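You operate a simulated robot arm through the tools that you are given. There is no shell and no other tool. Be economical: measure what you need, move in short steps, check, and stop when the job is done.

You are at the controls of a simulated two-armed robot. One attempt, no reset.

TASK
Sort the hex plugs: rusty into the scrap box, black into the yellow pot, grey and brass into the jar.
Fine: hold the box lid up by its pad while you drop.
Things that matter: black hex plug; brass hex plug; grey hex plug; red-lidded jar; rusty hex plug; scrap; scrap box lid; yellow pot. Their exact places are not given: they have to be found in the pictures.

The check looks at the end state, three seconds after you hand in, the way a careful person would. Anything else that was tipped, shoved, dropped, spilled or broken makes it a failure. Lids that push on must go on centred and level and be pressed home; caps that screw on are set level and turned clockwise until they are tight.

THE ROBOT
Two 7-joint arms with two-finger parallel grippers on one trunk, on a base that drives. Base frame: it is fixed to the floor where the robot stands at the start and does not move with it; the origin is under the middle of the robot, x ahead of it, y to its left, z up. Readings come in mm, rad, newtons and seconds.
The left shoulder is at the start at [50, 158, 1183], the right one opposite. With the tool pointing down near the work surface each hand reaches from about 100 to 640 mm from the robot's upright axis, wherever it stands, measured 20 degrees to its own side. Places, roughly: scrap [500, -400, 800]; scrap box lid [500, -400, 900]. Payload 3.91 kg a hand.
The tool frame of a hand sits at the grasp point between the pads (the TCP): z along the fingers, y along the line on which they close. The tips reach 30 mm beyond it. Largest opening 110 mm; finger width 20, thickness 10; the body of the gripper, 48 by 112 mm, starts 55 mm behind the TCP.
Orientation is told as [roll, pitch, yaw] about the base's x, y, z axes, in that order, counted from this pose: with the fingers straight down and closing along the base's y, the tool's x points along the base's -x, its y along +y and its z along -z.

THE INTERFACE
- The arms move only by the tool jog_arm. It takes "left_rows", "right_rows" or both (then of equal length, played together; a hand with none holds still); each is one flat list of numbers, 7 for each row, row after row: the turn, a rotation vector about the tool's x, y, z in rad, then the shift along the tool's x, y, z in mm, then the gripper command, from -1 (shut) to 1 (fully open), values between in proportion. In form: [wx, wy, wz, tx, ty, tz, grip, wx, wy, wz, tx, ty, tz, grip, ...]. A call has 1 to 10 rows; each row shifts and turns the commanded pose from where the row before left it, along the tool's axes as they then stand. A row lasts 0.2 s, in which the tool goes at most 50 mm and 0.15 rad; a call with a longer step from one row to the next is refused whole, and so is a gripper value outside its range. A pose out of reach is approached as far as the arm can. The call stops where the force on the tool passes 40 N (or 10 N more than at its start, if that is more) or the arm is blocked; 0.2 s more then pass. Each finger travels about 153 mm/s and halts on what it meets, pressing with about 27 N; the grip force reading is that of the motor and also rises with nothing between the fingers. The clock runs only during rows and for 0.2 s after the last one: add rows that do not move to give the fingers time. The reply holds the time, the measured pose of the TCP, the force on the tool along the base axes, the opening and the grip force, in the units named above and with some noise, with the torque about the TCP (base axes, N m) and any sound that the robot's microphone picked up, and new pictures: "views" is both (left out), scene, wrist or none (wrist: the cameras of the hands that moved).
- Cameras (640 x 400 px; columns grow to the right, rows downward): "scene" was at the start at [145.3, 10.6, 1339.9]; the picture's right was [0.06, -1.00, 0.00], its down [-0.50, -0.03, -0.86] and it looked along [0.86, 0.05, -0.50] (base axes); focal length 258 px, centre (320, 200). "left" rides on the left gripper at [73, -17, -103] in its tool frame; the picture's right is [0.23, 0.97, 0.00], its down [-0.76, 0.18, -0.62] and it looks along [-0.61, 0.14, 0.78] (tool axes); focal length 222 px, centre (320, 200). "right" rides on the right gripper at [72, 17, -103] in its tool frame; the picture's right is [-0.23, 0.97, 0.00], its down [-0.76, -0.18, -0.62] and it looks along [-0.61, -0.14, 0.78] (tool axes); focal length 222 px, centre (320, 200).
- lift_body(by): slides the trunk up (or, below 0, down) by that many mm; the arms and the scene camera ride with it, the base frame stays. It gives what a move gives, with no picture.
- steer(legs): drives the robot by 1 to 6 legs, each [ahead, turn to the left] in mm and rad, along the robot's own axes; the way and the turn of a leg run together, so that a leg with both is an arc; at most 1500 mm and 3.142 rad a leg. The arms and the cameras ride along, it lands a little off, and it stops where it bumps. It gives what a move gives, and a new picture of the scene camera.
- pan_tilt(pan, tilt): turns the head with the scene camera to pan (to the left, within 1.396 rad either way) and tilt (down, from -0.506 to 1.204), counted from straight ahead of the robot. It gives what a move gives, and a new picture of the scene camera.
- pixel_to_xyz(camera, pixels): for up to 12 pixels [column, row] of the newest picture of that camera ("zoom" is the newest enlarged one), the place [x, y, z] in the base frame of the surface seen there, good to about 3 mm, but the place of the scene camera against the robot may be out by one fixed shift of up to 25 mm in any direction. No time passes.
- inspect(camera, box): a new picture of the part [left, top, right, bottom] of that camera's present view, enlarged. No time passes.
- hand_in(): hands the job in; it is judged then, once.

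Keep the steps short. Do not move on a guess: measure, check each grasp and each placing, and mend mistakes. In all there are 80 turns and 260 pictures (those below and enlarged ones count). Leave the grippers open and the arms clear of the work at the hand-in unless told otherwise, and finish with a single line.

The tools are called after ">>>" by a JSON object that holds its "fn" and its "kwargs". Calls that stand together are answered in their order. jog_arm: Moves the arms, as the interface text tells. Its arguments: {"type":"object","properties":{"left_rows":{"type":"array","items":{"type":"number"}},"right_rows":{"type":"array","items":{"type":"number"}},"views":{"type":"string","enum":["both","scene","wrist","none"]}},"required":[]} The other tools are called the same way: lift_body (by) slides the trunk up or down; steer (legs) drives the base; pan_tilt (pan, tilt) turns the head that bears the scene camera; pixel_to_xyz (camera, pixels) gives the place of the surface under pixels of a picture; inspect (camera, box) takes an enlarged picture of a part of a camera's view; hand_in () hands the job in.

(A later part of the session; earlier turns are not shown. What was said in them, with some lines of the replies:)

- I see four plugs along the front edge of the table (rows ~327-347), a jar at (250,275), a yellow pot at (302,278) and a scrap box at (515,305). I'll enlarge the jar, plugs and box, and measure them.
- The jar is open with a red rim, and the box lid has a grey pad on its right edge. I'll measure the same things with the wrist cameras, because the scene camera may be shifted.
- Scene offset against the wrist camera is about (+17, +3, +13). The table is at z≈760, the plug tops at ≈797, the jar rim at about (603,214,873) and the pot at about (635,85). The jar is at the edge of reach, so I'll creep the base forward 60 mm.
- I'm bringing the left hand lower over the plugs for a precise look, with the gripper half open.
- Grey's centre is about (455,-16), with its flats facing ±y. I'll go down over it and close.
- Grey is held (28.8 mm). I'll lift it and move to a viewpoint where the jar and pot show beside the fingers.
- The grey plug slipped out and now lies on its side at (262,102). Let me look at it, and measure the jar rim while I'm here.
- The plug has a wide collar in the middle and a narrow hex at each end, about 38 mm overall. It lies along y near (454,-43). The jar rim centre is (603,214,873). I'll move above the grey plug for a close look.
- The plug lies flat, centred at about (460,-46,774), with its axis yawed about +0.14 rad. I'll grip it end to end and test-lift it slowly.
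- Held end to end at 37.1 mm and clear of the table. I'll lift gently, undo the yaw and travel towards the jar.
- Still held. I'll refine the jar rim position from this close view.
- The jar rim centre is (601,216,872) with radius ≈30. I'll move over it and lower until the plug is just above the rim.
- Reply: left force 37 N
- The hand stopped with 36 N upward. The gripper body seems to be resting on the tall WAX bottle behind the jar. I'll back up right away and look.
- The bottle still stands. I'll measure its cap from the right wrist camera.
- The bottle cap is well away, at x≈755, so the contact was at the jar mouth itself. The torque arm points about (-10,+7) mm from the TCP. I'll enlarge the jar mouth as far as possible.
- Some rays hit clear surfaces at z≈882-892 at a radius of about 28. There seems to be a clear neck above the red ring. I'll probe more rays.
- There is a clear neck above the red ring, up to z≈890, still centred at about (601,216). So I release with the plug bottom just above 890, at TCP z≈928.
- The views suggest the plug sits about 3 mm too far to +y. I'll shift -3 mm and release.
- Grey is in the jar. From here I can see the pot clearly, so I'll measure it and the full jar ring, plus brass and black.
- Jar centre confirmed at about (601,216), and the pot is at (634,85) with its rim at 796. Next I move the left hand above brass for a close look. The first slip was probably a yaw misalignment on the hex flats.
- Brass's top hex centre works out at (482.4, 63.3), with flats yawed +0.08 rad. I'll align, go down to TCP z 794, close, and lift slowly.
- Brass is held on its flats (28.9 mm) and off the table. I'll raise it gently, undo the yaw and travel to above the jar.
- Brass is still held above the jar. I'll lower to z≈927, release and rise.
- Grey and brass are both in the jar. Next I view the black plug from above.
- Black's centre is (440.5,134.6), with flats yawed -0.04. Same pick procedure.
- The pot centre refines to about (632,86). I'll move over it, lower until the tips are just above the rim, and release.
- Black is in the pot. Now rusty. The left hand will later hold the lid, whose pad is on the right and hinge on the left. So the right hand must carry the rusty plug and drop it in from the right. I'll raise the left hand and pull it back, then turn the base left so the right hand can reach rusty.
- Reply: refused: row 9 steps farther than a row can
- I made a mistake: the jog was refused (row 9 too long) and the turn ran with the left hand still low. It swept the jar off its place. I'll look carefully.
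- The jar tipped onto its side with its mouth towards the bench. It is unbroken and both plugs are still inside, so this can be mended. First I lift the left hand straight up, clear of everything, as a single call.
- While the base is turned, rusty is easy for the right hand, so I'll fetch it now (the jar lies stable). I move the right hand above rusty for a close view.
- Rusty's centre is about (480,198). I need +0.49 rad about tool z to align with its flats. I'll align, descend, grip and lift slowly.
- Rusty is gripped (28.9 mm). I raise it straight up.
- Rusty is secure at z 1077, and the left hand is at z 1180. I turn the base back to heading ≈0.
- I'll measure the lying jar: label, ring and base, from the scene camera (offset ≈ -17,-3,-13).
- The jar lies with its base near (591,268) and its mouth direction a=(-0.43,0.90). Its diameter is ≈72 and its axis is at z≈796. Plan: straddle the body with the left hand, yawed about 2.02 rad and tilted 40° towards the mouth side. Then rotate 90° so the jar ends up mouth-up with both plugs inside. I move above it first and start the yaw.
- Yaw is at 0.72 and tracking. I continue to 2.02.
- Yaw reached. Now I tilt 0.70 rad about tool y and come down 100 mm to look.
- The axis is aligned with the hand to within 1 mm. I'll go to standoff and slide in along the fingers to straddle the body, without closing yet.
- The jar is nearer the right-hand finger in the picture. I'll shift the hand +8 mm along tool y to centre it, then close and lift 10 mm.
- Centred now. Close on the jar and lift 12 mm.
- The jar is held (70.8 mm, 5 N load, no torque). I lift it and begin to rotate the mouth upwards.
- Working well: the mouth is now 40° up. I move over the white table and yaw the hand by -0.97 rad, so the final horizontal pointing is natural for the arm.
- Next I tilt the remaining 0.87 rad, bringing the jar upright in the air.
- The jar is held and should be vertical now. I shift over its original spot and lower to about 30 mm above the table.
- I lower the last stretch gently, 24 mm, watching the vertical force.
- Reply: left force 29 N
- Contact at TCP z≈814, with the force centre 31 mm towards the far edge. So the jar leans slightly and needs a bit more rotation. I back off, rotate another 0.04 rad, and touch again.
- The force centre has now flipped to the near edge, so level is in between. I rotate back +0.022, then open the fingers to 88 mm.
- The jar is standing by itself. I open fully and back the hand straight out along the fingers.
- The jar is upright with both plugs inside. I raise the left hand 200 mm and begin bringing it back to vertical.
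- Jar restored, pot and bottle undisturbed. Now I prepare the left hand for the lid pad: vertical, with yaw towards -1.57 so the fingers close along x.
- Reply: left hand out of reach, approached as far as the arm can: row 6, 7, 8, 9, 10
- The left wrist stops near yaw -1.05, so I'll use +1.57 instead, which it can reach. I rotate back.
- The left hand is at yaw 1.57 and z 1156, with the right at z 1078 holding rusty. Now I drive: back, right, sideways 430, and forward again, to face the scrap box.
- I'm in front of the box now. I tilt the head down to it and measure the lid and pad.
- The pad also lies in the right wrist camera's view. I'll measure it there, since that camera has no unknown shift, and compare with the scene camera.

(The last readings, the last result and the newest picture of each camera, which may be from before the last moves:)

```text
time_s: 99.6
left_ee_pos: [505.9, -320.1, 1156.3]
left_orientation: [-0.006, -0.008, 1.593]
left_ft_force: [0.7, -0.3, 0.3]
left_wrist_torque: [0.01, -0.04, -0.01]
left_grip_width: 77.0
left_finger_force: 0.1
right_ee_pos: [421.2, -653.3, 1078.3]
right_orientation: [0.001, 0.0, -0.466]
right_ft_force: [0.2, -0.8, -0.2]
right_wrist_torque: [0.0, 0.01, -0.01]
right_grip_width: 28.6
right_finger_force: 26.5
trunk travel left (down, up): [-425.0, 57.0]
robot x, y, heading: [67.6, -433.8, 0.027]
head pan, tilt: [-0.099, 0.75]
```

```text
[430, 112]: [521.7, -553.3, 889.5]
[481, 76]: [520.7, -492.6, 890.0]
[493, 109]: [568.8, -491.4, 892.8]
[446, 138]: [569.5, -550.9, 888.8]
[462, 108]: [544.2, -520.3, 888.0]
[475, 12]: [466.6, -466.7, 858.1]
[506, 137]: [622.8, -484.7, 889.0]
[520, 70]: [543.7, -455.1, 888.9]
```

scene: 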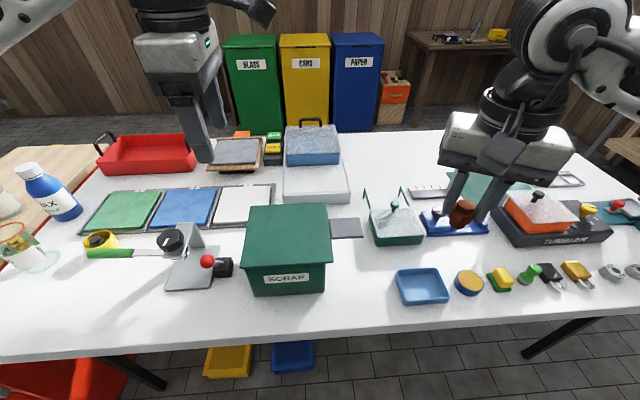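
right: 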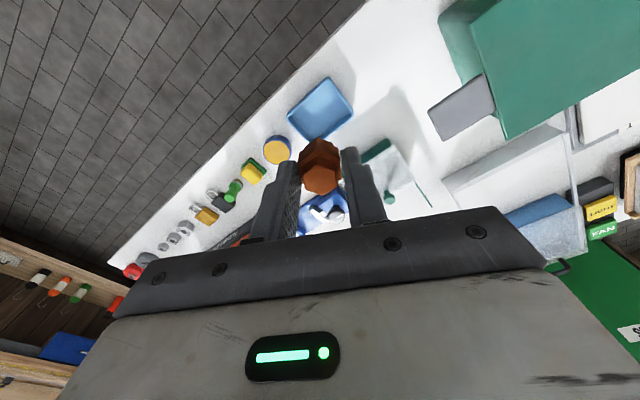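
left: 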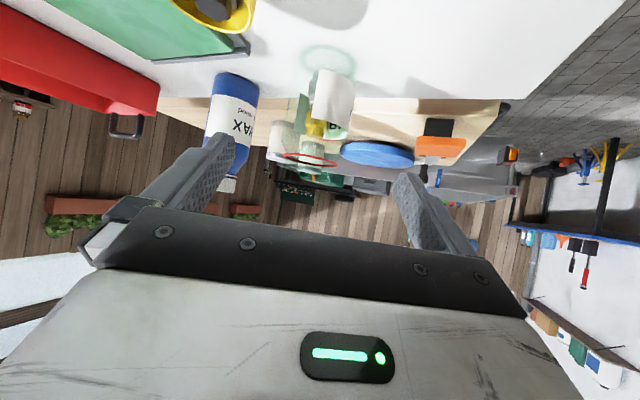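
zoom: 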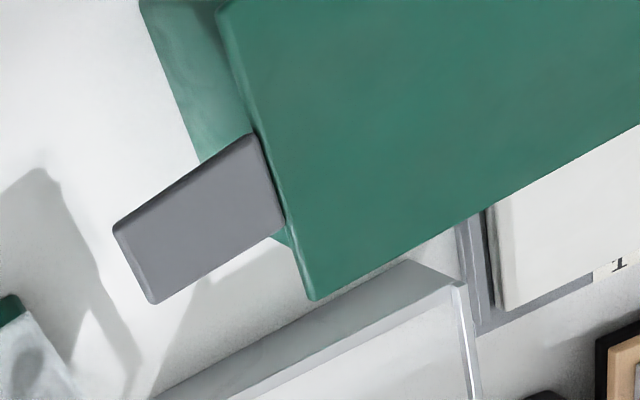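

The pad's top is at z 889, x 520-570, y -485..-555, and the lid's hinge side is near y≈-322. I move the right hand (with rusty) farther right, and the left hand to above the outer part of the pad.

>>> {"fn": "jog_arm", "kwargs": {"left_rows": [0, 0, 0, 0, 0, 0, 0.4, 0, 0, 0, 0, 0, 0, 0.4, 0, 0, 0, 43, -6.9, 0, 0.4, 0, 0, 0, 43, -6.9, 0, 0.4, 0, 0, 0, 43, -6.9, 0, 0.4, 0, 0, 0, 43, -6.9, 0, 0.4, 0, 0, 0, 43, -6.9, 0, 0.4, 0, 0, 0, 0, 0, 45, 0.4, 0, 0, 0, 0, 0, 45, 0.4, 0, 0, 0, 0, 0, 45, 0.4], "right_rows": [0, 0, 0, -10.5, -35.7, 0, -1, 0, 0, 0, -10.5, -35.7, 0, -1, 0, 0, 0, -10.5, -35.7, 0, -1, 0, 0, 0, 0, 0, 0, -1, 0, 0, 0, 0, 0, 0, -1, 0, 0, 0, 0, 0, 0, -1, 0, 0, 0, 0, 0, 0, -1, 0, 0, 0, 0, 0, 0, -1, 0, 0, 0, 0, 0, 0, -1, 0, 0, 0, 0, 0, 0, -1], "views": "both"}}

>>> {"fn": "inspect", "kwargs": {"camera": "left", "box": [200, 60, 440, 240]}}

```text
time_s: 101.8
left_ee_pos: [547.4, -529.8, 1020.2]
left_orientation: [-0.005, -0.01, 1.594]
left_ft_force: [0.4, -0.2, -0.8]
left_wrist_torque: [-0.02, 0.02, -0.01]
left_grip_width: 77.3
left_finger_force: 0.0
right_ee_pos: [403.7, -762.2, 1078.5]
right_orientation: [0.003, 0.001, -0.467]
right_ft_force: [0.3, 0.0, 0.0]
right_wrist_torque: [-0.01, 0.02, 0.0]
right_grip_width: 28.5
right_finger_force: 27.5
trunk travel left (down, up): [-425.0, 57.0]
robot x, y, heading: [65.4, -433.8, 0.021]
head pan, tilt: [-0.099, 0.75]
```

scene: 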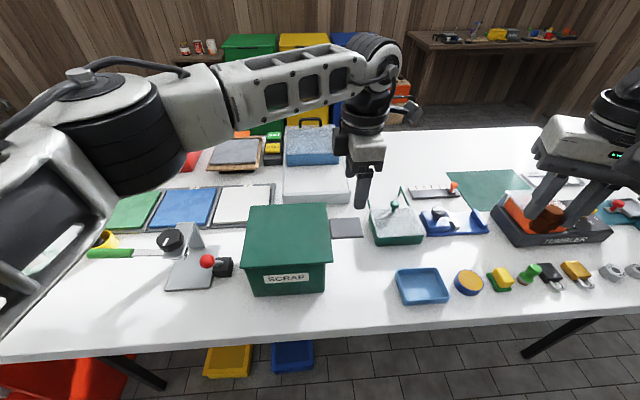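
right: 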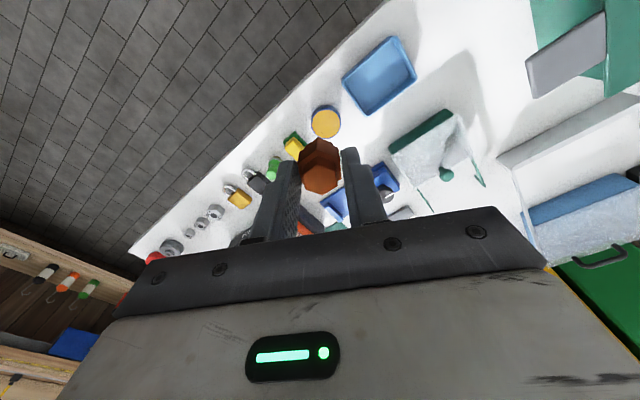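
left: 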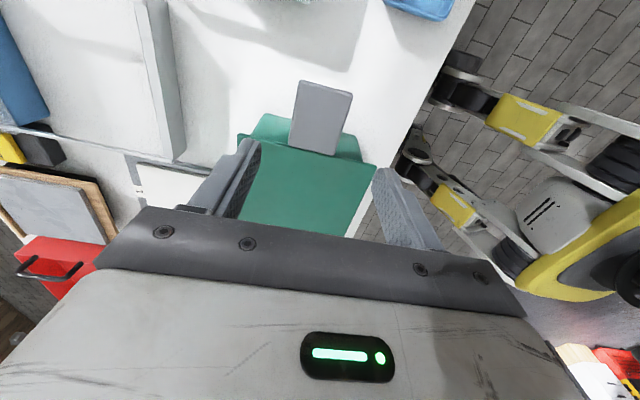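

```text
2.22 times, centred on (320, 150) of left
```

zoom: 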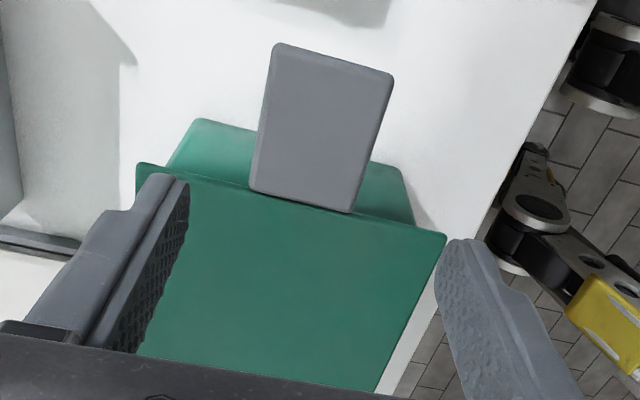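

>>> {"fn": "pixel_to_xyz", "kwargs": {"camera": "left", "pixels": [[302, 84], [350, 96], [292, 144], [332, 152], [320, 118], [376, 168], [240, 135]]}}

```text
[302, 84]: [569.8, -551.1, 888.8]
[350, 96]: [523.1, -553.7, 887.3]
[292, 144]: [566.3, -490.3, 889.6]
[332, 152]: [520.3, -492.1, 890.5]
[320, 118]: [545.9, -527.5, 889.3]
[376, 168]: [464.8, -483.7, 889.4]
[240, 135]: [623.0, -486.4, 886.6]
```

Pad confirmed at centre x 545.5. I go down so the fingers straddle it (opening 77 against 52), then close.

>>> {"fn": "jog_arm", "kwargs": {"left_rows": [0, 0, 0, 5, 2, 34, 0.4, 0, 0, 0, 0, 0, 35, 0.4, 0, 0, 0, 0, 0, 35, 0.4, 0, 0, 0, 0, 0, 29, 0.4, 0, 0, 0, 0, 0, 0, 0.4, 0, 0, 0, 0, 0, 0, -1, 0, 0, 0, 0, 0, 0, -1, 0, 0, 0, 0, 0, 0, -1], "views": "wrist"}}

>>> {"fn": "inspect", "kwargs": {"camera": "scene", "box": [230, 150, 430, 310]}}

```text
time_s: 103.6
left_ee_pos: [546.9, -536.2, 885.9]
left_orientation: [-0.01, -0.009, 1.594]
left_ft_force: [26.3, -4.5, 1.6]
left_wrist_torque: [-0.04, 0.09, -1.14]
left_grip_width: 55.8
left_finger_force: 45.4
right_ee_pos: [404.4, -762.9, 1077.1]
right_orientation: [0.0, 0.003, -0.465]
right_ft_force: [-0.2, 0.3, -0.6]
right_wrist_torque: [0.01, 0.01, -0.05]
right_grip_width: 28.5
right_finger_force: 27.1
trunk travel left (down, up): [-425.0, 57.0]
robot x, y, heading: [65.1, -432.6, 0.028]
head pan, tilt: [-0.099, 0.75]
```

left: 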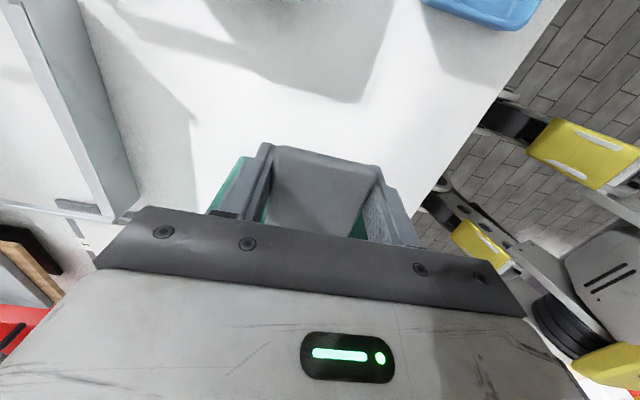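

```text
2.50 times, centred on (330, 230) of scene
```

zoom: 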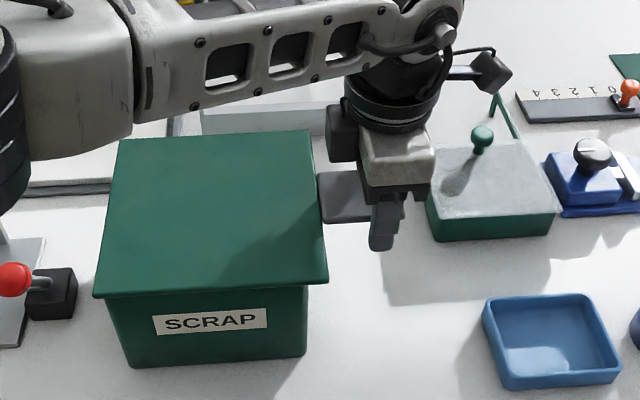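

Pad gripped (55.8 mm), but with 26 N sideways: the hand is a couple of mm off in x. I relax that by shifting +3 mm in x, then lift slightly to test the hinge.

>>> {"fn": "jog_arm", "kwargs": {"left_rows": [0, 0, 0, 0, -1.5, 0, -1, 0, 0, 0, 0, -1.5, 0, -1, 0, 0, 0, 0, 0, 0, -1, 0, 0, 0, -0.5, 0, -8, -1, 0, 0, 0, -0.8, 0, -8, -1, 0, 0, 0, 0, 0, 0, -1], "views": "scene"}}

>>> {"fn": "inspect", "kwargs": {"camera": "scene", "box": [230, 150, 430, 310]}}

```text
time_s: 104.7
left_ee_pos: [547.5, -535.3, 885.8]
left_orientation: [0.002, -0.012, 1.587]
left_ft_force: [15.9, -8.0, -20.2]
left_wrist_torque: [-0.42, -0.48, -0.89]
left_grip_width: 55.9
left_finger_force: 44.7
right_ee_pos: [404.9, -763.2, 1076.4]
right_orientation: [-0.001, 0.006, -0.465]
right_ft_force: [0.2, -0.2, -0.4]
right_wrist_torque: [-0.01, 0.02, 0.0]
right_grip_width: 28.3
right_finger_force: 27.8
trunk travel left (down, up): [-425.0, 57.0]
robot x, y, heading: [63.2, -433.9, 0.024]
head pan, tilt: [-0.099, 0.75]
stopped in row 5 (left hand): the force on the tool passed its limit at 44 N (the readings are from after the stop); the commanded pose is now the measured one
```

scene: 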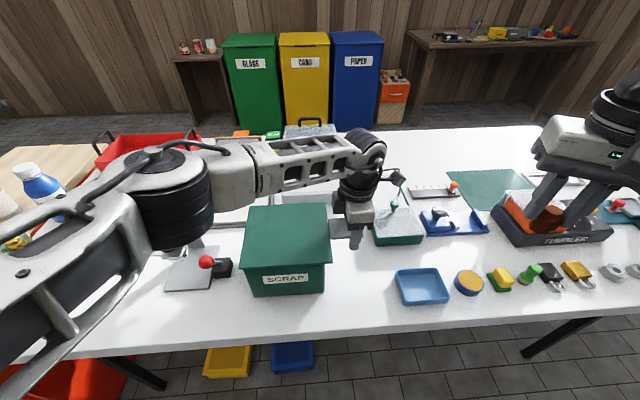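

```text
2.50 times, centred on (330, 230) of scene
```

zoom: 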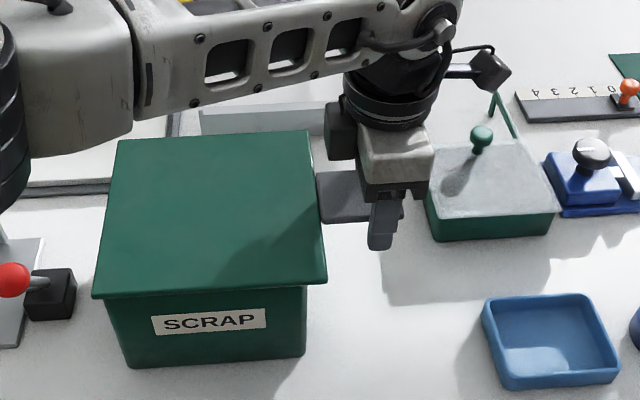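

Lifting the pad meets a hard stop (44 N, no motion). So the pad must be a lever beyond a hinge on the right edge: it is pressed DOWN to raise the lid, which then opens towards the left. That means the right hand holds the pad and the left drops the plug. I release the pad and move the left hand up and away, and I measure a free spot on the table to hand the plug over.

>>> {"fn": "jog_arm", "kwargs": {"left_rows": [0, 0, 0, 0, 0, 0, 0.5, 0, 0, 0, 0, 0, 0, 0.5, 0, 0, 0, 0, 0, -30, 0.5, 0, 0, 0, 0, 0, -45, 0.5, 0, 0, 0, 0, 0, -45, 0.5, 0, 0, 0, -43, 0, -20, 0.5, 0, 0, 0, -43, 0, -20, 0.5, 0, 0, 0, -43, 0, 0, 0.5, 0, 0, 0, -43, 0, 0, 0.5, 0, 0, 0, -43, 0, 0, 0.5], "views": "scene"}}

>>> {"fn": "pixel_to_xyz", "kwargs": {"camera": "scene", "pixels": [[350, 290], [360, 300], [397, 275], [402, 305], [323, 290], [345, 228], [365, 320], [380, 245], [290, 235]]}}

>>> {"fn": "inspect", "kwargs": {"camera": "scene", "box": [230, 170, 450, 330]}}

```text
time_s: 106.8
left_ee_pos: [543.7, -319.8, 1051.9]
left_orientation: [0.001, -0.012, 1.59]
left_ft_force: [0.0, -1.0, -0.1]
left_wrist_torque: [0.02, 0.02, -0.01]
left_grip_width: 82.6
left_finger_force: 0.0
right_ee_pos: [403.0, -761.2, 1078.6]
right_orientation: [0.001, 0.0, -0.465]
right_ft_force: [-0.1, 0.0, -0.3]
right_wrist_torque: [-0.02, 0.02, -0.01]
right_grip_width: 28.4
right_finger_force: 27.9
trunk travel left (down, up): [-425.0, 57.0]
robot x, y, heading: [62.3, -435.0, 0.022]
head pan, tilt: [-0.099, 0.75]
```

scene: 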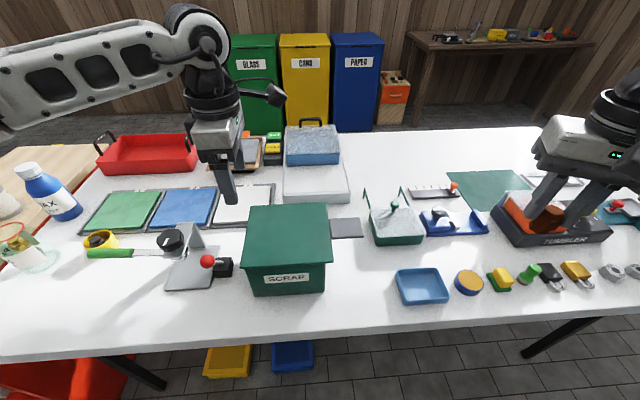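

```text
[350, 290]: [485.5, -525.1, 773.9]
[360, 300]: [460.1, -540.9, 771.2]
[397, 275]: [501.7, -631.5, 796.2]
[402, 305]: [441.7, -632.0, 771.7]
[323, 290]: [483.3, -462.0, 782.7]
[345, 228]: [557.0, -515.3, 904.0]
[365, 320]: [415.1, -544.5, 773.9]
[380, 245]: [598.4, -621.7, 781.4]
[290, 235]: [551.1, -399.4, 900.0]
```

```text
2.50 times, centred on (340, 250) of scene
```

zoom: 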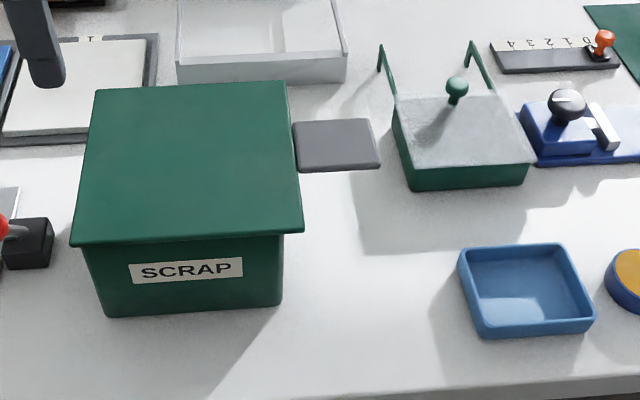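

The spot (435,-545) on the table is free. The right hand carries rusty above it.

>>> {"fn": "jog_arm", "kwargs": {"right_rows": [0, 0, 0.035, 13.7, 41.5, 0, -1, 0, 0, 0, 13.7, 41.5, 0, -1, 0, 0, 0, 13.7, 41.5, 0, -1, 0, 0, 0, 13.7, 41.5, 0, -1, 0, 0, 0, 13.7, 41.5, 0, -1, 0, 0, 0, 0, 0, 45, -1, 0, 0, 0, 0, 0, 45, -1, 0, 0, 0, 0, 0, 45, -1, 0, 0, 0, 0, 0, 45, -1, 0, 0, 0, 0, 0, 45, -1], "views": "wrist"}}

```text
time_s: 109.0
left_ee_pos: [543.4, -321.0, 1051.8]
left_orientation: [0.001, -0.012, 1.591]
left_ft_force: [-0.5, -1.0, -0.9]
left_wrist_torque: [-0.01, 0.0, 0.03]
left_grip_width: 82.6
left_finger_force: 0.1
right_ee_pos: [444.0, -547.5, 852.9]
right_orientation: [0.002, 0.001, -0.502]
right_ft_force: [-0.3, -0.2, -0.6]
right_wrist_torque: [-0.01, -0.02, -0.02]
right_grip_width: 28.3
right_finger_force: 27.1
trunk travel left (down, up): [-425.0, 57.0]
robot x, y, heading: [65.7, -433.4, 0.022]
head pan, tilt: [-0.099, 0.75]
```

right: 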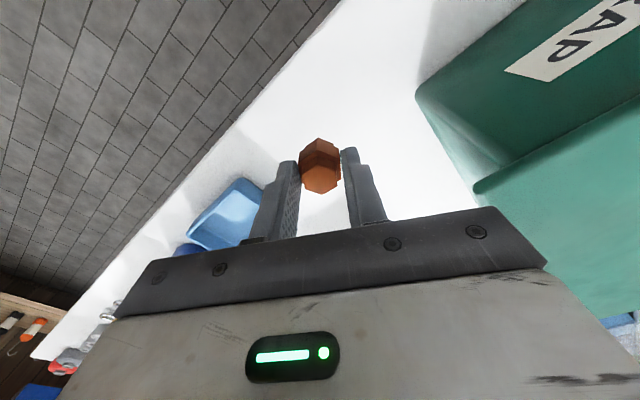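

Lower rusty to the table, release and rise.

>>> {"fn": "jog_arm", "kwargs": {"right_rows": [0, 0, 0, 0, 0, 25, -1, 0, 0, 0, 0, 0, 18, -1, 0, 0, 0, 0, 0, 9, -1, 0, 0, 0, 0, 0, 0, -1, 0, 0, 0, 0, 0, 0, 0.1, 0, 0, 0, 0, 0, 0, 0.1, 0, 0, 0, 0, 0, -30, 0.1, 0, 0, 0, 0, 0, -45, 0.1, 0, 0, 0, 0, 0, -45, 0.1, 0, 0, 0, 0, -45, -20, 0.1], "views": "wrist"}}

>>> {"fn": "inspect", "kwargs": {"camera": "scene", "box": [300, 240, 420, 330]}}

```text
time_s: 111.2
left_ee_pos: [542.7, -322.6, 1052.1]
left_orientation: [0.0, -0.012, 1.59]
left_ft_force: [0.2, -0.1, 0.4]
left_wrist_torque: [0.01, -0.03, 0.01]
left_grip_width: 82.6
left_finger_force: 0.1
right_ee_pos: [417.6, -584.9, 945.5]
right_orientation: [0.003, 0.002, -0.502]
right_ft_force: [-0.8, -0.3, -0.2]
right_wrist_torque: [0.04, 0.0, 0.01]
right_grip_width: 60.6
right_finger_force: 0.1
trunk travel left (down, up): [-425.0, 57.0]
robot x, y, heading: [66.2, -434.0, 0.023]
head pan, tilt: [-0.099, 0.75]
```

right: 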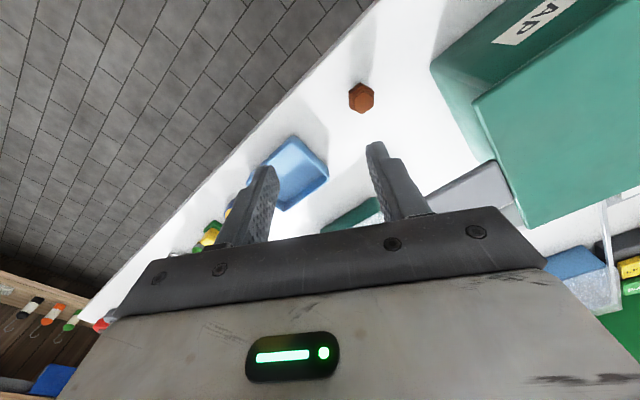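

```text
4.44 times, centred on (360, 285) of scene
5 turns are left
```

zoom: 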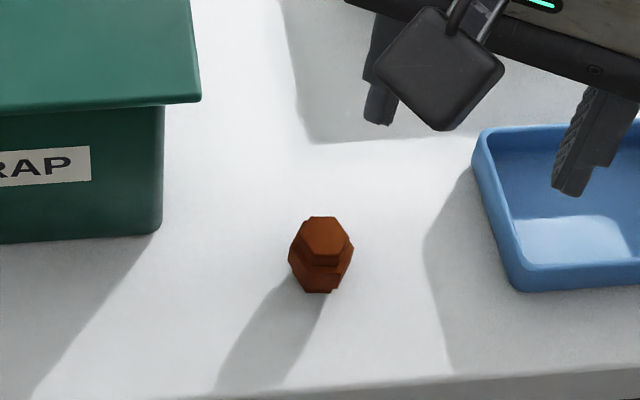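

Only 5 turns remain, so I batch carefully planned moves. Rusty stands at (444,-547) with its flats already matched to the left hand's yaw of 1.59 (a 120° hex symmetry). In one go:
1. Right hand moves clear.
2. Left picks rusty, rises, turns to yaw 0 and stages left of the box, leaning left.
3. Right closes, tilts and stages above the pad.

>>> {"fn": "jog_arm", "kwargs": {"left_rows": [0, 0, 0, 37.3, 17.3, 0, 0.5, 0, 0, 0, 37.3, 17.3, 0, 0.5, 0, 0, 0, 37.3, 17.3, 0, 0.5, 0, 0, 0, 37.3, 17.3, 0, 0.5, 0, 0, 0, 37.3, 17.3, 0, 0.5, 0, 0, 0, 37.3, 17.3, 0, 0.5, 0, 0, 0, 0, 0, 45, 0.5, 0, 0, 0, 0, 0, 45, 0.5, 0, 0, 0, 0, 0, 45, 0.5, 0, 0, 0, 0, 0, 45, 0.5], "right_rows": [0, 0, 0, -14.4, -26.3, -18, 0.1, 0, 0, 0, -14.4, -26.3, -18, 0.1, 0, 0, 0, -14.4, -26.3, -18, 0.1, 0, 0, 0, -14.4, -26.3, -18, 0.1, 0, 0, 0, -14.4, -26.3, -18, 0.1, 0, 0, 0, -14.4, -26.3, -18, 0.1, 0, 0, 0, 0, 0, 0, 0.1, 0, 0, 0, 0, 0, 0, 0.1, 0, 0, 0, 0, 0, 0, 0.1, 0, 0, 0, 0, 0, 0, 0.1], "views": "none"}}

>>> {"fn": "jog_arm", "kwargs": {"left_rows": [0, 0, 0, 0, 0, 40, 0.5, 0, 0, 0, 0, 0, 35, 0.5, 0, 0, 0, 0, 0, 0, 0.5, 0, 0, 0, 0, 0, 0, -1, 0, 0, 0, 0, 0, 0, -1, 0, 0, 0, 0, 0, 0, -1, 0, 0, 0, 0, 0, -8, -1, 0, 0, 0, 0, 0, -20, -1, 0, 0, 0, 0, 0, -40, -1, 0, 0, 0, 0, 0, -40, -1], "views": "wrist"}}

>>> {"fn": "jog_arm", "kwargs": {"left_rows": [0, 0, 0, 0, 0, -40, -1, 0, 0, 0, 0, 0, -40, -1, 0, 0, 0, 0, 0, -40, -1, 0, 0, 0, 0, 0, -40, -1, 0, 0, 0.1446, 0, 0, 0, -1, 0, 0, 0.1446, 0, 0, 0, -1, 0, 0, 0.1446, 0, 0, 0, -1, 0, 0, 0.1446, 0, 0, 0, -1, 0, 0, 0.1446, 0, 0, 0, -1, 0, 0, 0.1446, 0, 0, 0, -1], "right_rows": [0, 0, -0.1255, 0, 0, 0, -1, 0, 0, -0.1255, 0, 0, 0, -1, 0, 0, -0.1255, 0, 0, 0, -1, 0, 0, -0.1255, 0, 0, 0, -1, -0.14, 0, 0, 0, 0, 0, -1, -0.14, 0, 0, 0, 0, 0, -1, -0.14, 0, 0, 0, 0, 0, -1, -0.14, 0, 0, 0, 0, 0, -1, -0.14, 0, 0, 0, 0, 0, -1, 0, 0, 0, 0, 0, 0, -1], "views": "none"}}

>>> {"fn": "jog_arm", "kwargs": {"left_rows": [0, 0, 0.1446, 0, 0, 0, -1, 0, 0, 0.1446, 0, 0, 0, -1, 0, 0, 0.1446, 0, 0, 0, -1, 0, 0, 0.1446, 0, 0, 0, -1, 0, 0, 0.1446, 0, 0, 0, -1, 0, 0, 0, -14.4, 42.4, 0, -1, 0, 0, 0, -14.4, 42.4, 0, -1, 0, 0, 0, -14.4, 42.4, 0, -1, 0, 0, 0, -14.4, 42.4, 0, -1, 0, 0, 0, -14.4, 42.4, 0, -1], "views": "none"}}

>>> {"fn": "jog_arm", "kwargs": {"left_rows": [0, 0, 0, -14.4, 42.4, 0, -1, 0, 0, 0, -14.4, 42.4, 0, -1, 0.14, 0, 0, 0, 0, 0, -1, 0.14, 0, 0, 0, 0, 0, -1, 0.14, 0, 0, 0, 0, 0, -1, 0.14, 0, 0, 0, 0, 0, -1, 0.14, 0, 0, 0, 0, 0, -1, 0, 0, 0, 0, 0, 0, -1, 0, 0, 0, 0, 0, 0, -1], "right_rows": [0, 0, 0, 0, 0, 0, -1, 0, 0, 0, 0, 0, 0, -1, 0, 0, 0, 0, 0, 0, -1, 0, 0, 0, -21.2, 11.1, 32.2, -1, 0, 0, 0, -21.2, 11.1, 32.2, -1, 0, 0, 0, -21.2, 11.1, 32.2, -1, 0, 0, 0, -21.2, 11.1, 32.2, -1, 0, 0, 0, -21.2, 11.1, 32.2, -1, 0, 0, 0, -21.2, 11.1, 32.2, -1], "views": "both"}}

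>>> {"fn": "inspect", "kwargs": {"camera": "scene", "box": [210, 120, 460, 320]}}

```text
time_s: 113.5
left_ee_pos: [441.2, -546.7, 871.4]
left_orientation: [0.002, -0.013, 1.591]
left_ft_force: [-0.2, 0.2, -0.4]
left_wrist_torque: [0.02, -0.02, -0.02]
left_grip_width: 82.6
left_finger_force: 0.1
right_ee_pos: [419.5, -765.8, 1049.5]
right_orientation: [0.001, 0.002, -0.501]
right_ft_force: [0.0, 0.8, 1.3]
right_wrist_torque: [-0.04, 0.0, -0.04]
right_grip_width: 60.6
right_finger_force: 0.1
trunk travel left (down, up): [-425.0, 57.0]
robot x, y, heading: [66.4, -432.8, 0.027]
head pan, tilt: [-0.099, 0.75]
```

```text
time_s: 115.7
left_ee_pos: [439.2, -545.3, 904.4]
left_orientation: [0.002, -0.012, 1.589]
left_ft_force: [0.6, 0.9, -0.1]
left_wrist_torque: [0.0, -0.01, 0.02]
left_grip_width: 28.7
left_finger_force: 26.7
right_ee_pos: [419.2, -766.0, 1049.8]
right_orientation: [0.003, 0.001, -0.499]
right_ft_force: [-0.3, -0.8, -0.7]
right_wrist_torque: [0.0, 0.01, 0.0]
right_grip_width: 60.4
right_finger_force: 0.0
trunk travel left (down, up): [-425.0, 57.0]
robot x, y, heading: [67.9, -437.8, 0.027]
head pan, tilt: [-0.099, 0.75]
```

left: 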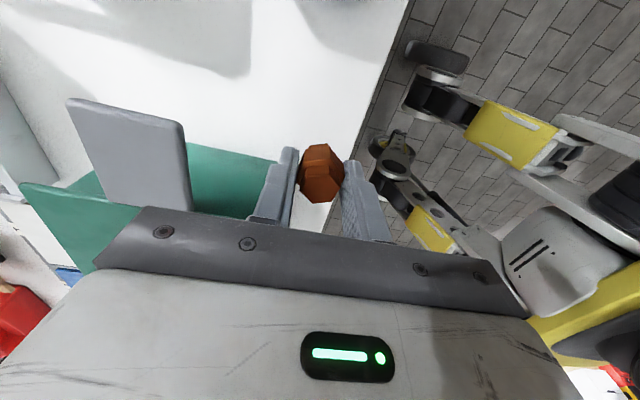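

```text
time_s: 117.8
left_ee_pos: [440.5, -547.9, 1065.4]
left_orientation: [0.01, -0.007, 0.72]
left_ft_force: [0.1, 0.3, -0.4]
left_wrist_torque: [-0.04, 0.02, 0.02]
left_grip_width: 28.5
left_finger_force: 26.9
right_ee_pos: [419.7, -767.3, 1051.1]
right_orientation: [0.703, -0.001, -0.001]
right_ft_force: [-0.3, 0.1, -0.5]
right_wrist_torque: [0.04, 0.01, 0.02]
right_grip_width: 0.1
right_finger_force: 26.7
trunk travel left (down, up): [-425.0, 57.0]
robot x, y, heading: [65.1, -434.2, 0.023]
head pan, tilt: [-0.099, 0.75]
```

```text
time_s: 120.0
left_ee_pos: [513.1, -334.5, 1066.1]
left_orientation: [0.012, 0.0, 0.0]
left_ft_force: [0.1, 0.0, 0.0]
left_wrist_torque: [-0.01, -0.04, -0.02]
left_grip_width: 28.5
left_finger_force: 27.3
right_ee_pos: [419.4, -766.0, 1051.0]
right_orientation: [0.702, -0.001, 0.0]
right_ft_force: [0.2, 0.5, -0.2]
right_wrist_torque: [-0.02, 0.0, -0.01]
right_grip_width: 0.1
right_finger_force: 27.0
trunk travel left (down, up): [-425.0, 57.0]
robot x, y, heading: [62.4, -434.1, 0.023]
head pan, tilt: [-0.099, 0.75]
```

```text
time_s: 122.0
left_ee_pos: [541.5, -251.7, 1067.2]
left_orientation: [-0.691, 0.002, 0.003]
left_ft_force: [-0.2, -0.5, -0.5]
left_wrist_torque: [-0.01, 0.02, 0.02]
left_grip_width: 28.9
left_finger_force: 26.5
right_ee_pos: [548.1, -588.6, 944.3]
right_orientation: [0.701, 0.001, 0.0]
right_ft_force: [-0.3, -0.9, 0.0]
right_wrist_torque: [0.01, 0.0, 0.01]
right_grip_width: 0.3
right_finger_force: 26.9
trunk travel left (down, up): [-425.0, 57.0]
robot x, y, heading: [65.5, -434.0, 0.026]
head pan, tilt: [-0.099, 0.75]
```

scene: 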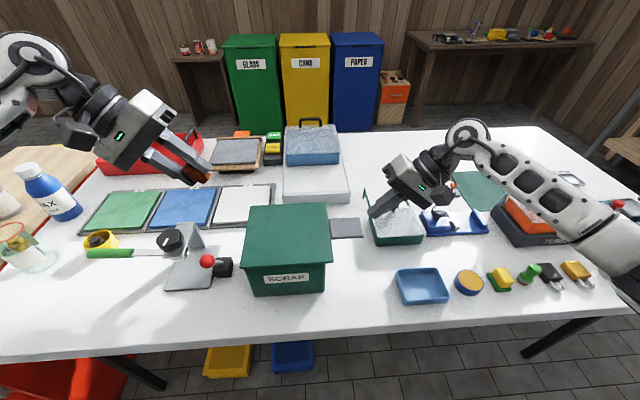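
right: 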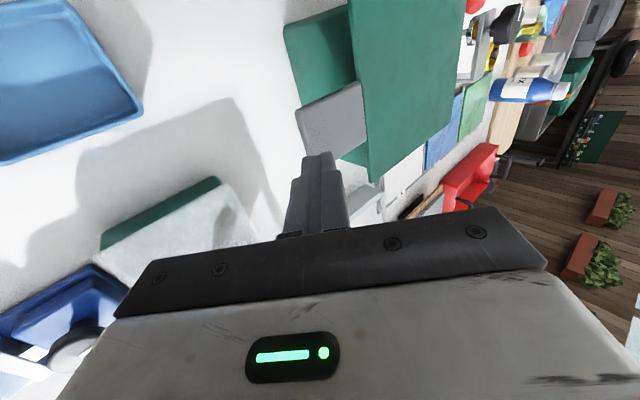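
left: 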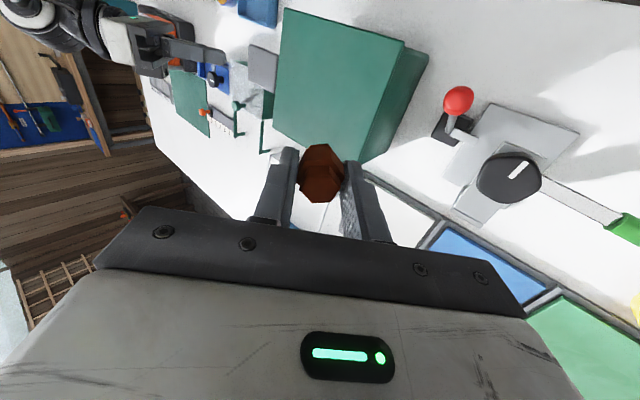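

```text
2.00 times, centred on (335, 220) of scene
4 turns are left
```

zoom: 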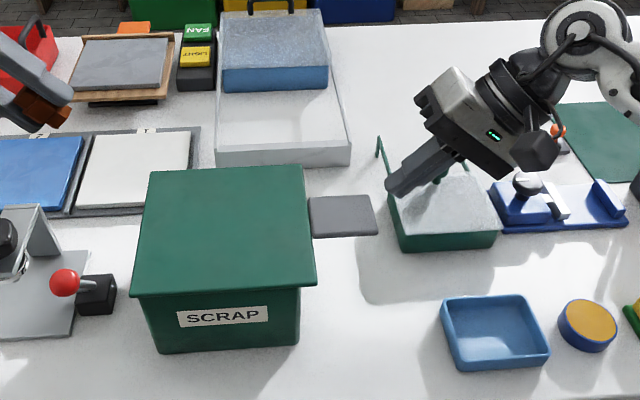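

Rusty is held in the left hand and both hands are staged. Now the right hand presses the pad down along its arc, about 70°.

>>> {"fn": "jog_arm", "kwargs": {"right_rows": [0, 0, 0, 0, 1, 23.2, -1, 0, 0, 0, 0, 1, 23.2, -1, 0, 0, 0, 0, -4.8, 8.3, -1, 0, 0, 0, 0, -4.8, 8.3, -1, 0, 0, 0, 0, -1.7, 9.5, -1, 0, 0, 0, 0, -1.7, 9.5, -1, 0, 0, 0, 0, 1.8, 14.1, -1, 0, 0, 0, 0, 5.5, 13.3, -1, 0, 0, 0, 0, 0, 0, -1], "views": "both"}}

>>> {"fn": "inspect", "kwargs": {"camera": "scene", "box": [210, 120, 460, 320]}}

>>> {"fn": "pixel_to_xyz", "kwargs": {"camera": "scene", "pixels": [[280, 180], [290, 200], [300, 220], [280, 230], [260, 220], [320, 200], [300, 180], [270, 250]]}}

>>> {"fn": "inspect", "kwargs": {"camera": "left", "box": [160, 0, 480, 200]}}

```text
time_s: 124.0
left_ee_pos: [542.5, -252.2, 1067.3]
left_orientation: [-0.69, 0.001, -0.001]
left_ft_force: [0.0, 0.2, -1.2]
left_wrist_torque: [-0.02, -0.01, 0.03]
left_grip_width: 28.5
left_finger_force: 27.4
right_ee_pos: [546.2, -522.2, 858.2]
right_orientation: [0.703, 0.001, -0.001]
right_ft_force: [-0.2, -4.4, -1.5]
right_wrist_torque: [-0.14, 0.03, 0.0]
right_grip_width: 0.0
right_finger_force: 27.2
trunk travel left (down, up): [-425.0, 57.0]
robot x, y, heading: [66.7, -433.0, 0.025]
head pan, tilt: [-0.099, 0.75]
```

scene: 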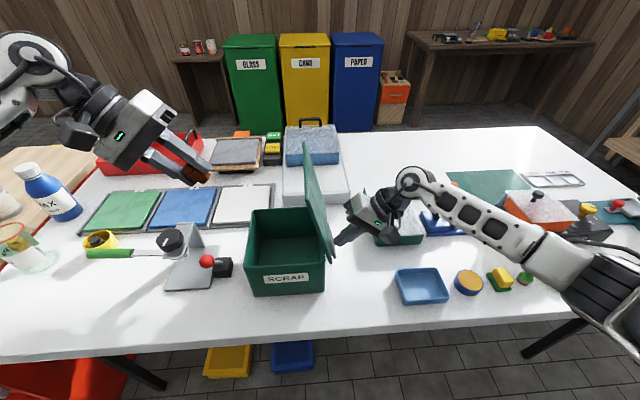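
right: 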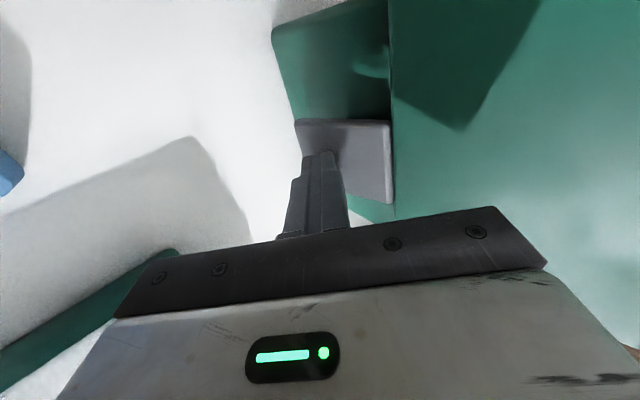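

```text
2.00 times, centred on (335, 220) of scene
```

zoom: 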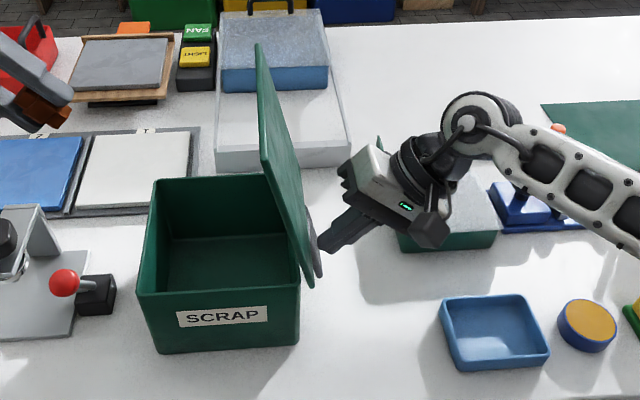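

```text
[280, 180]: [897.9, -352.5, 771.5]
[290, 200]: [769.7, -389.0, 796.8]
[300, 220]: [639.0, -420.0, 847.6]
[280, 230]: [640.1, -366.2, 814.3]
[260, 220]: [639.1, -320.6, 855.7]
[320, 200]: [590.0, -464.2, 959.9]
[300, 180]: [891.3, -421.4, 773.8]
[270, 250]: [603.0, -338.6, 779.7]
```

```text
2.00 times, centred on (320, 100) of left
3 turns are left
```

zoom: 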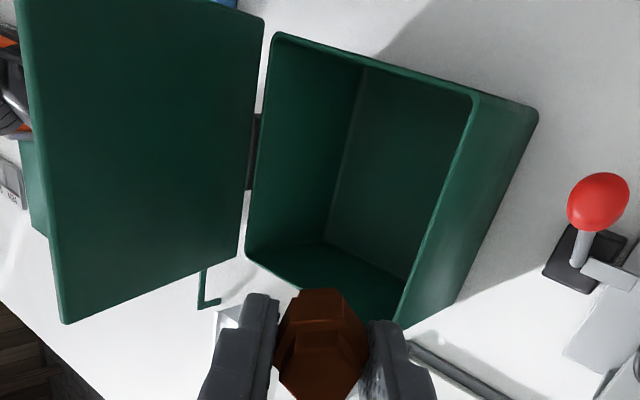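

The lid stands open about 75°. The left hand now advances over the opening along its tilt, releases rusty, and retreats the same way while the right hand keeps holding the pad.

>>> {"fn": "jog_arm", "kwargs": {"left_rows": [0, 0, 0, 0, 0, 38, -1, 0, 0, 0, 0, 0, 38, -1, 0, 0, 0, 0, 0, 38, -1, 0, 0, 0, 0, 0, 38, -1, 0, 0, 0, 0, 0, 38, -1, 0, 0, 0, 0, 0, 0, -1, 0, 0, 0, 0, 0, 0, 0.1, 0, 0, 0, 0, 0, 0, 0.1, 0, 0, 0, 0, 0, 0, 0.1], "views": "wrist"}}

>>> {"fn": "jog_arm", "kwargs": {"left_rows": [0, 0, 0, 0, 0, -38, 0.1, 0, 0, 0, 0, 0, -38, 0.1, 0, 0, 0, 0, 0, -38, 0.1, 0, 0, 0, 0, 0, -38, 0.1, 0, 0, 0, 0, 0, -38, 0.1, 0, 0, 0, 0, 0, 0, 0.1], "views": "both"}}

>>> {"fn": "inspect", "kwargs": {"camera": "left", "box": [160, 0, 480, 200]}}

>>> {"fn": "inspect", "kwargs": {"camera": "scene", "box": [210, 120, 460, 320]}}

```text
time_s: 126.0
left_ee_pos: [539.6, -373.2, 918.8]
left_orientation: [-0.689, 0.002, 0.0]
left_ft_force: [0.3, 0.3, 0.0]
left_wrist_torque: [-0.03, 0.03, -0.01]
left_grip_width: 60.6
left_finger_force: 0.1
right_ee_pos: [545.7, -522.1, 858.2]
right_orientation: [0.701, -0.001, 0.001]
right_ft_force: [-0.8, -2.4, -0.2]
right_wrist_torque: [-0.06, 0.04, 0.02]
right_grip_width: 0.0
right_finger_force: 26.4
trunk travel left (down, up): [-425.0, 57.0]
robot x, y, heading: [65.8, -433.5, 0.024]
head pan, tilt: [-0.099, 0.75]
```

left: 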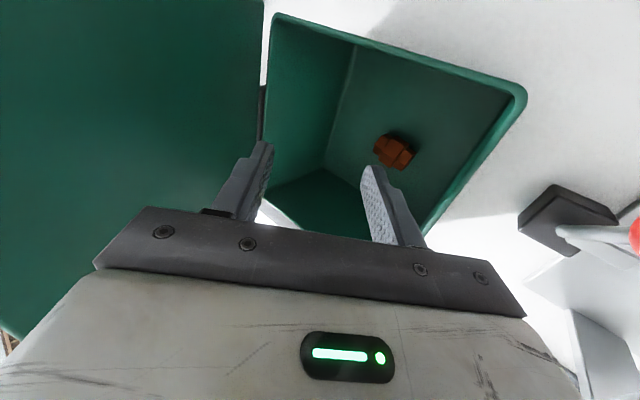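

```text
time_s: 127.5
left_ee_pos: [544.4, -249.8, 1065.3]
left_orientation: [-0.687, 0.001, 0.001]
left_ft_force: [0.7, -0.3, -0.9]
left_wrist_torque: [0.01, -0.03, 0.01]
left_grip_width: 60.5
left_finger_force: 0.1
right_ee_pos: [546.5, -522.3, 857.7]
right_orientation: [0.702, -0.001, 0.0]
right_ft_force: [-0.2, -3.3, 1.0]
right_wrist_torque: [-0.05, 0.01, 0.01]
right_grip_width: 0.2
right_finger_force: 26.6
trunk travel left (down, up): [-425.0, 57.0]
robot x, y, heading: [69.5, -433.6, 0.029]
head pan, tilt: [-0.099, 0.75]
```

scene: 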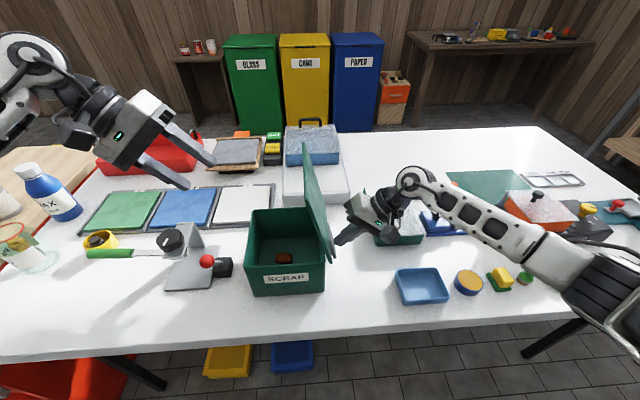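
left: 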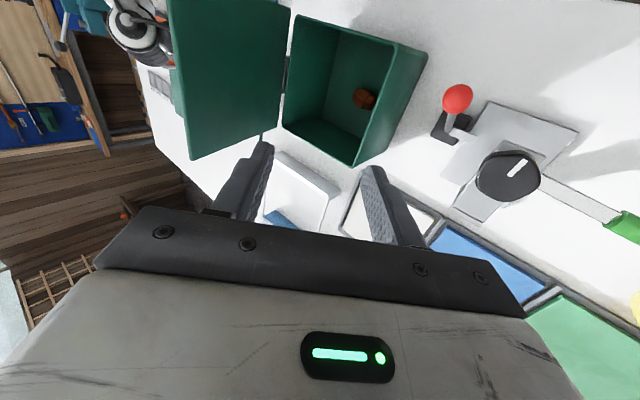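

```text
2.00 times, centred on (320, 100) of left
```

zoom: 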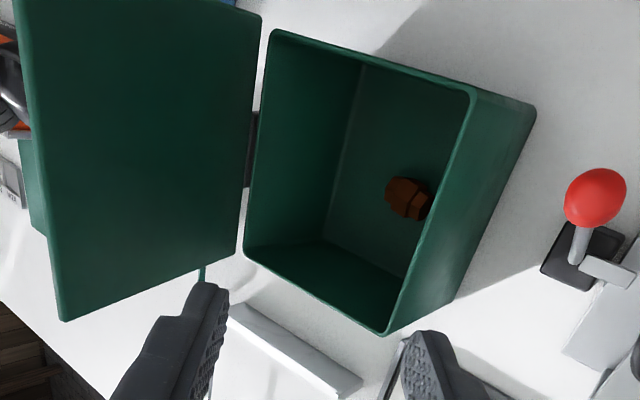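

```text
2.00 times, centred on (335, 220) of scene
2 turns are left
```

zoom: 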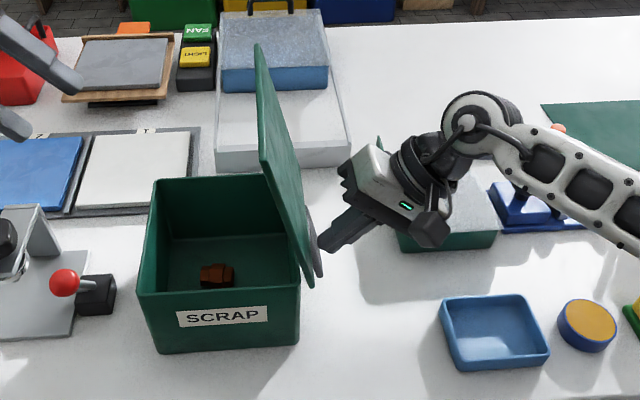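

Rusty is in the box. Now the right hand lets the lid down slowly along the reverse arc, then both hands back off with open grippers. After that I check everything.

>>> {"fn": "jog_arm", "kwargs": {"right_rows": [0, 0, 0, 0, -2.75, -6.65, -1, 0, 0, 0, 0, -2.75, -6.65, -1, 0, 0, 0, 0, -0.9, -7.05, -1, 0, 0, 0, 0, -0.9, -7.05, -1, 0, 0, 0, 0, 1.7, -9.5, -1, 0, 0, 0, 0, 1.7, -9.5, -1, 0, 0, 0, 0, 4.8, -8.3, -1, 0, 0, 0, 0, 4.8, -8.3, -1, 0, 0, 0, 0, 0, -8, -1, 0, 0, 0, 0, 0, -15, -1], "views": "none"}}

>>> {"fn": "jog_arm", "kwargs": {"left_rows": [0, 0, 0, 0, 0, -30, 0.3, 0, 0, 0, 0, 0, -30, 0.6, 0, 0, 0, 0, 0, -30, 1, 0, 0, 0, 0, 0, 0, 1, 0, 0, 0, 0, 0, 0, 1], "right_rows": [0, 0, 0, 0, 0, -40, -1, 0, 0, 0, 0, 0, -40, -1, 0, 0, 0, 0, 0, -40, -1, 0, 0, 0, 0, 0, -20, 1, 0, 0, 0, 0, 0, 0, 1], "views": "both"}}

>>> {"fn": "inspect", "kwargs": {"camera": "scene", "box": [210, 120, 460, 320]}}

>>> {"fn": "pan_tilt", "kwargs": {"pan": 0.55, "tilt": 0.7}}

>>> {"fn": "inspect", "kwargs": {"camera": "scene", "box": [120, 130, 400, 320]}}

```text
time_s: 129.7
left_ee_pos: [543.8, -250.8, 1067.7]
left_orientation: [-0.689, 0.001, -0.001]
left_ft_force: [0.1, 0.8, -0.2]
left_wrist_torque: [0.01, 0.01, -0.02]
left_grip_width: 60.3
left_finger_force: 0.0
right_ee_pos: [547.0, -575.0, 927.2]
right_orientation: [0.7, -0.001, 0.002]
right_ft_force: [-0.4, -0.5, -0.5]
right_wrist_torque: [0.02, -0.01, 0.0]
right_grip_width: 0.1
right_finger_force: 27.3
trunk travel left (down, up): [-425.0, 57.0]
robot x, y, heading: [62.6, -432.8, 0.024]
head pan, tilt: [-0.099, 0.75]
```

```text
time_s: 130.8
left_ee_pos: [541.5, -193.4, 1137.2]
left_orientation: [-0.687, 0.001, -0.001]
left_ft_force: [-0.2, -0.2, 0.3]
left_wrist_torque: [0.02, 0.03, 0.02]
left_grip_width: 109.8
left_finger_force: 0.1
right_ee_pos: [545.8, -662.7, 1036.5]
right_orientation: [0.702, 0.001, 0.0]
right_ft_force: [-0.5, 0.4, 0.3]
right_wrist_torque: [0.01, 0.02, 0.02]
right_grip_width: 110.1
right_finger_force: 0.0
trunk travel left (down, up): [-425.0, 57.0]
robot x, y, heading: [67.8, -436.2, 0.022]
head pan, tilt: [-0.099, 0.75]
```

scene: 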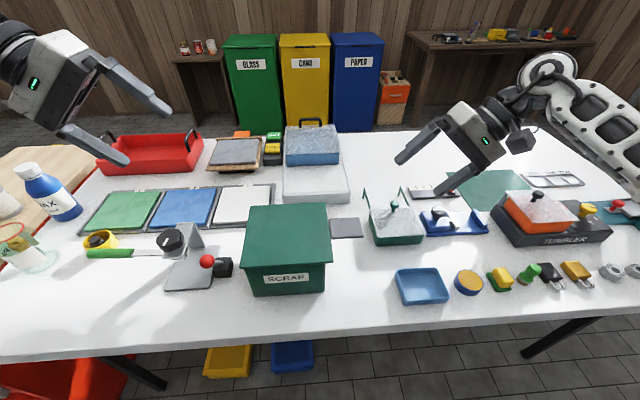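
right: 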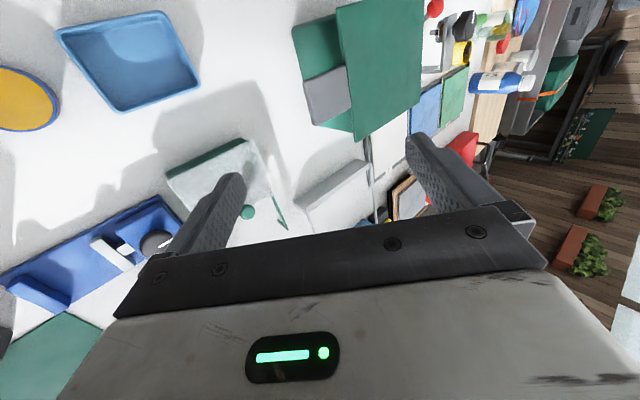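
left: 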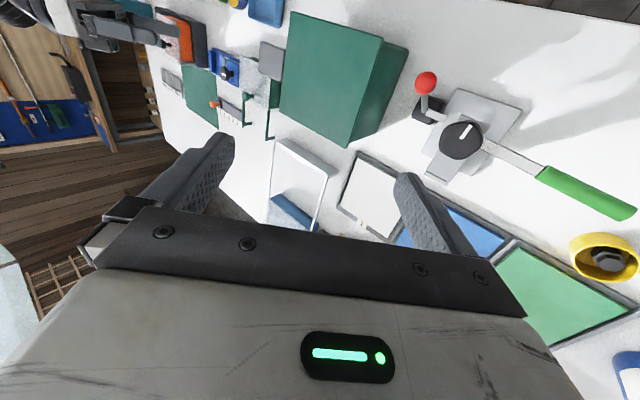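

```text
2.00 times, centred on (335, 220) of scene
```

zoom: 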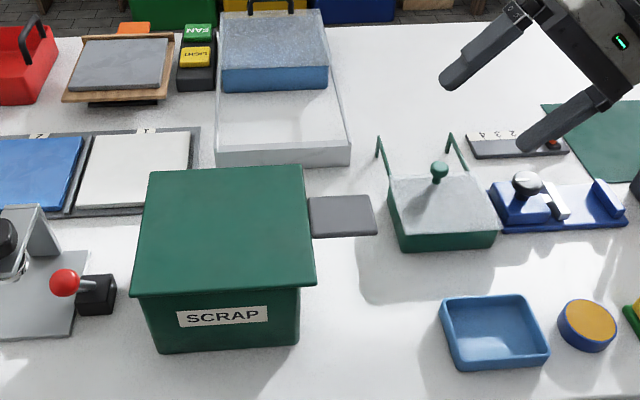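

```text
time_s: 131.9
left_ee_pos: [541.6, -193.0, 1137.9]
left_orientation: [-0.687, 0.002, -0.001]
left_ft_force: [-0.7, 0.3, 0.7]
left_wrist_torque: [-0.01, 0.0, -0.01]
left_grip_width: 109.8
left_finger_force: 0.1
right_ee_pos: [545.5, -663.0, 1034.4]
right_orientation: [0.701, 0.001, 0.001]
right_ft_force: [-0.1, 0.1, -0.9]
right_wrist_torque: [-0.03, 0.02, 0.0]
right_grip_width: 110.1
right_finger_force: 0.2
trunk travel left (down, up): [-425.0, 57.0]
robot x, y, heading: [69.9, -433.3, 0.028]
head pan, tilt: [0.55, 0.7]
```

scene: 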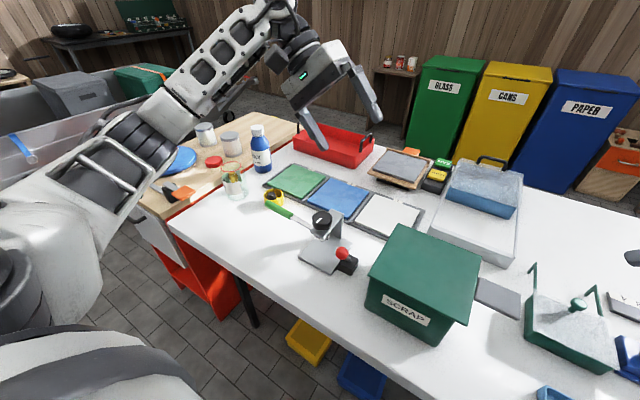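

```text
2.11 times, centred on (260, 225) of scene
1 turns are left
```

zoom: 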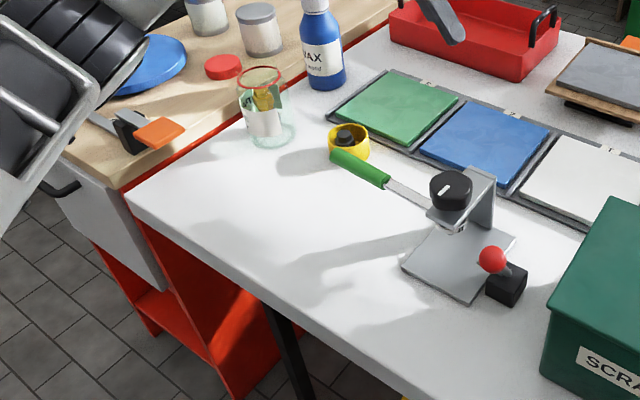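

Rusty is in the closed scrap box, black is in the pot, and grey and brass are in the upright jar. The grippers are open and both arms are clear, so I hand in.

>>> {"fn": "hand_in", "kwargs": {}}

```text
The job is handed in.
```

All four hex plugs are where you asked — rusty in the scrap box, black in the yellow pot, grey and brass in the jar — but I knocked the jar over once along the way and stood it back up, unbroken, with both plugs still inside.
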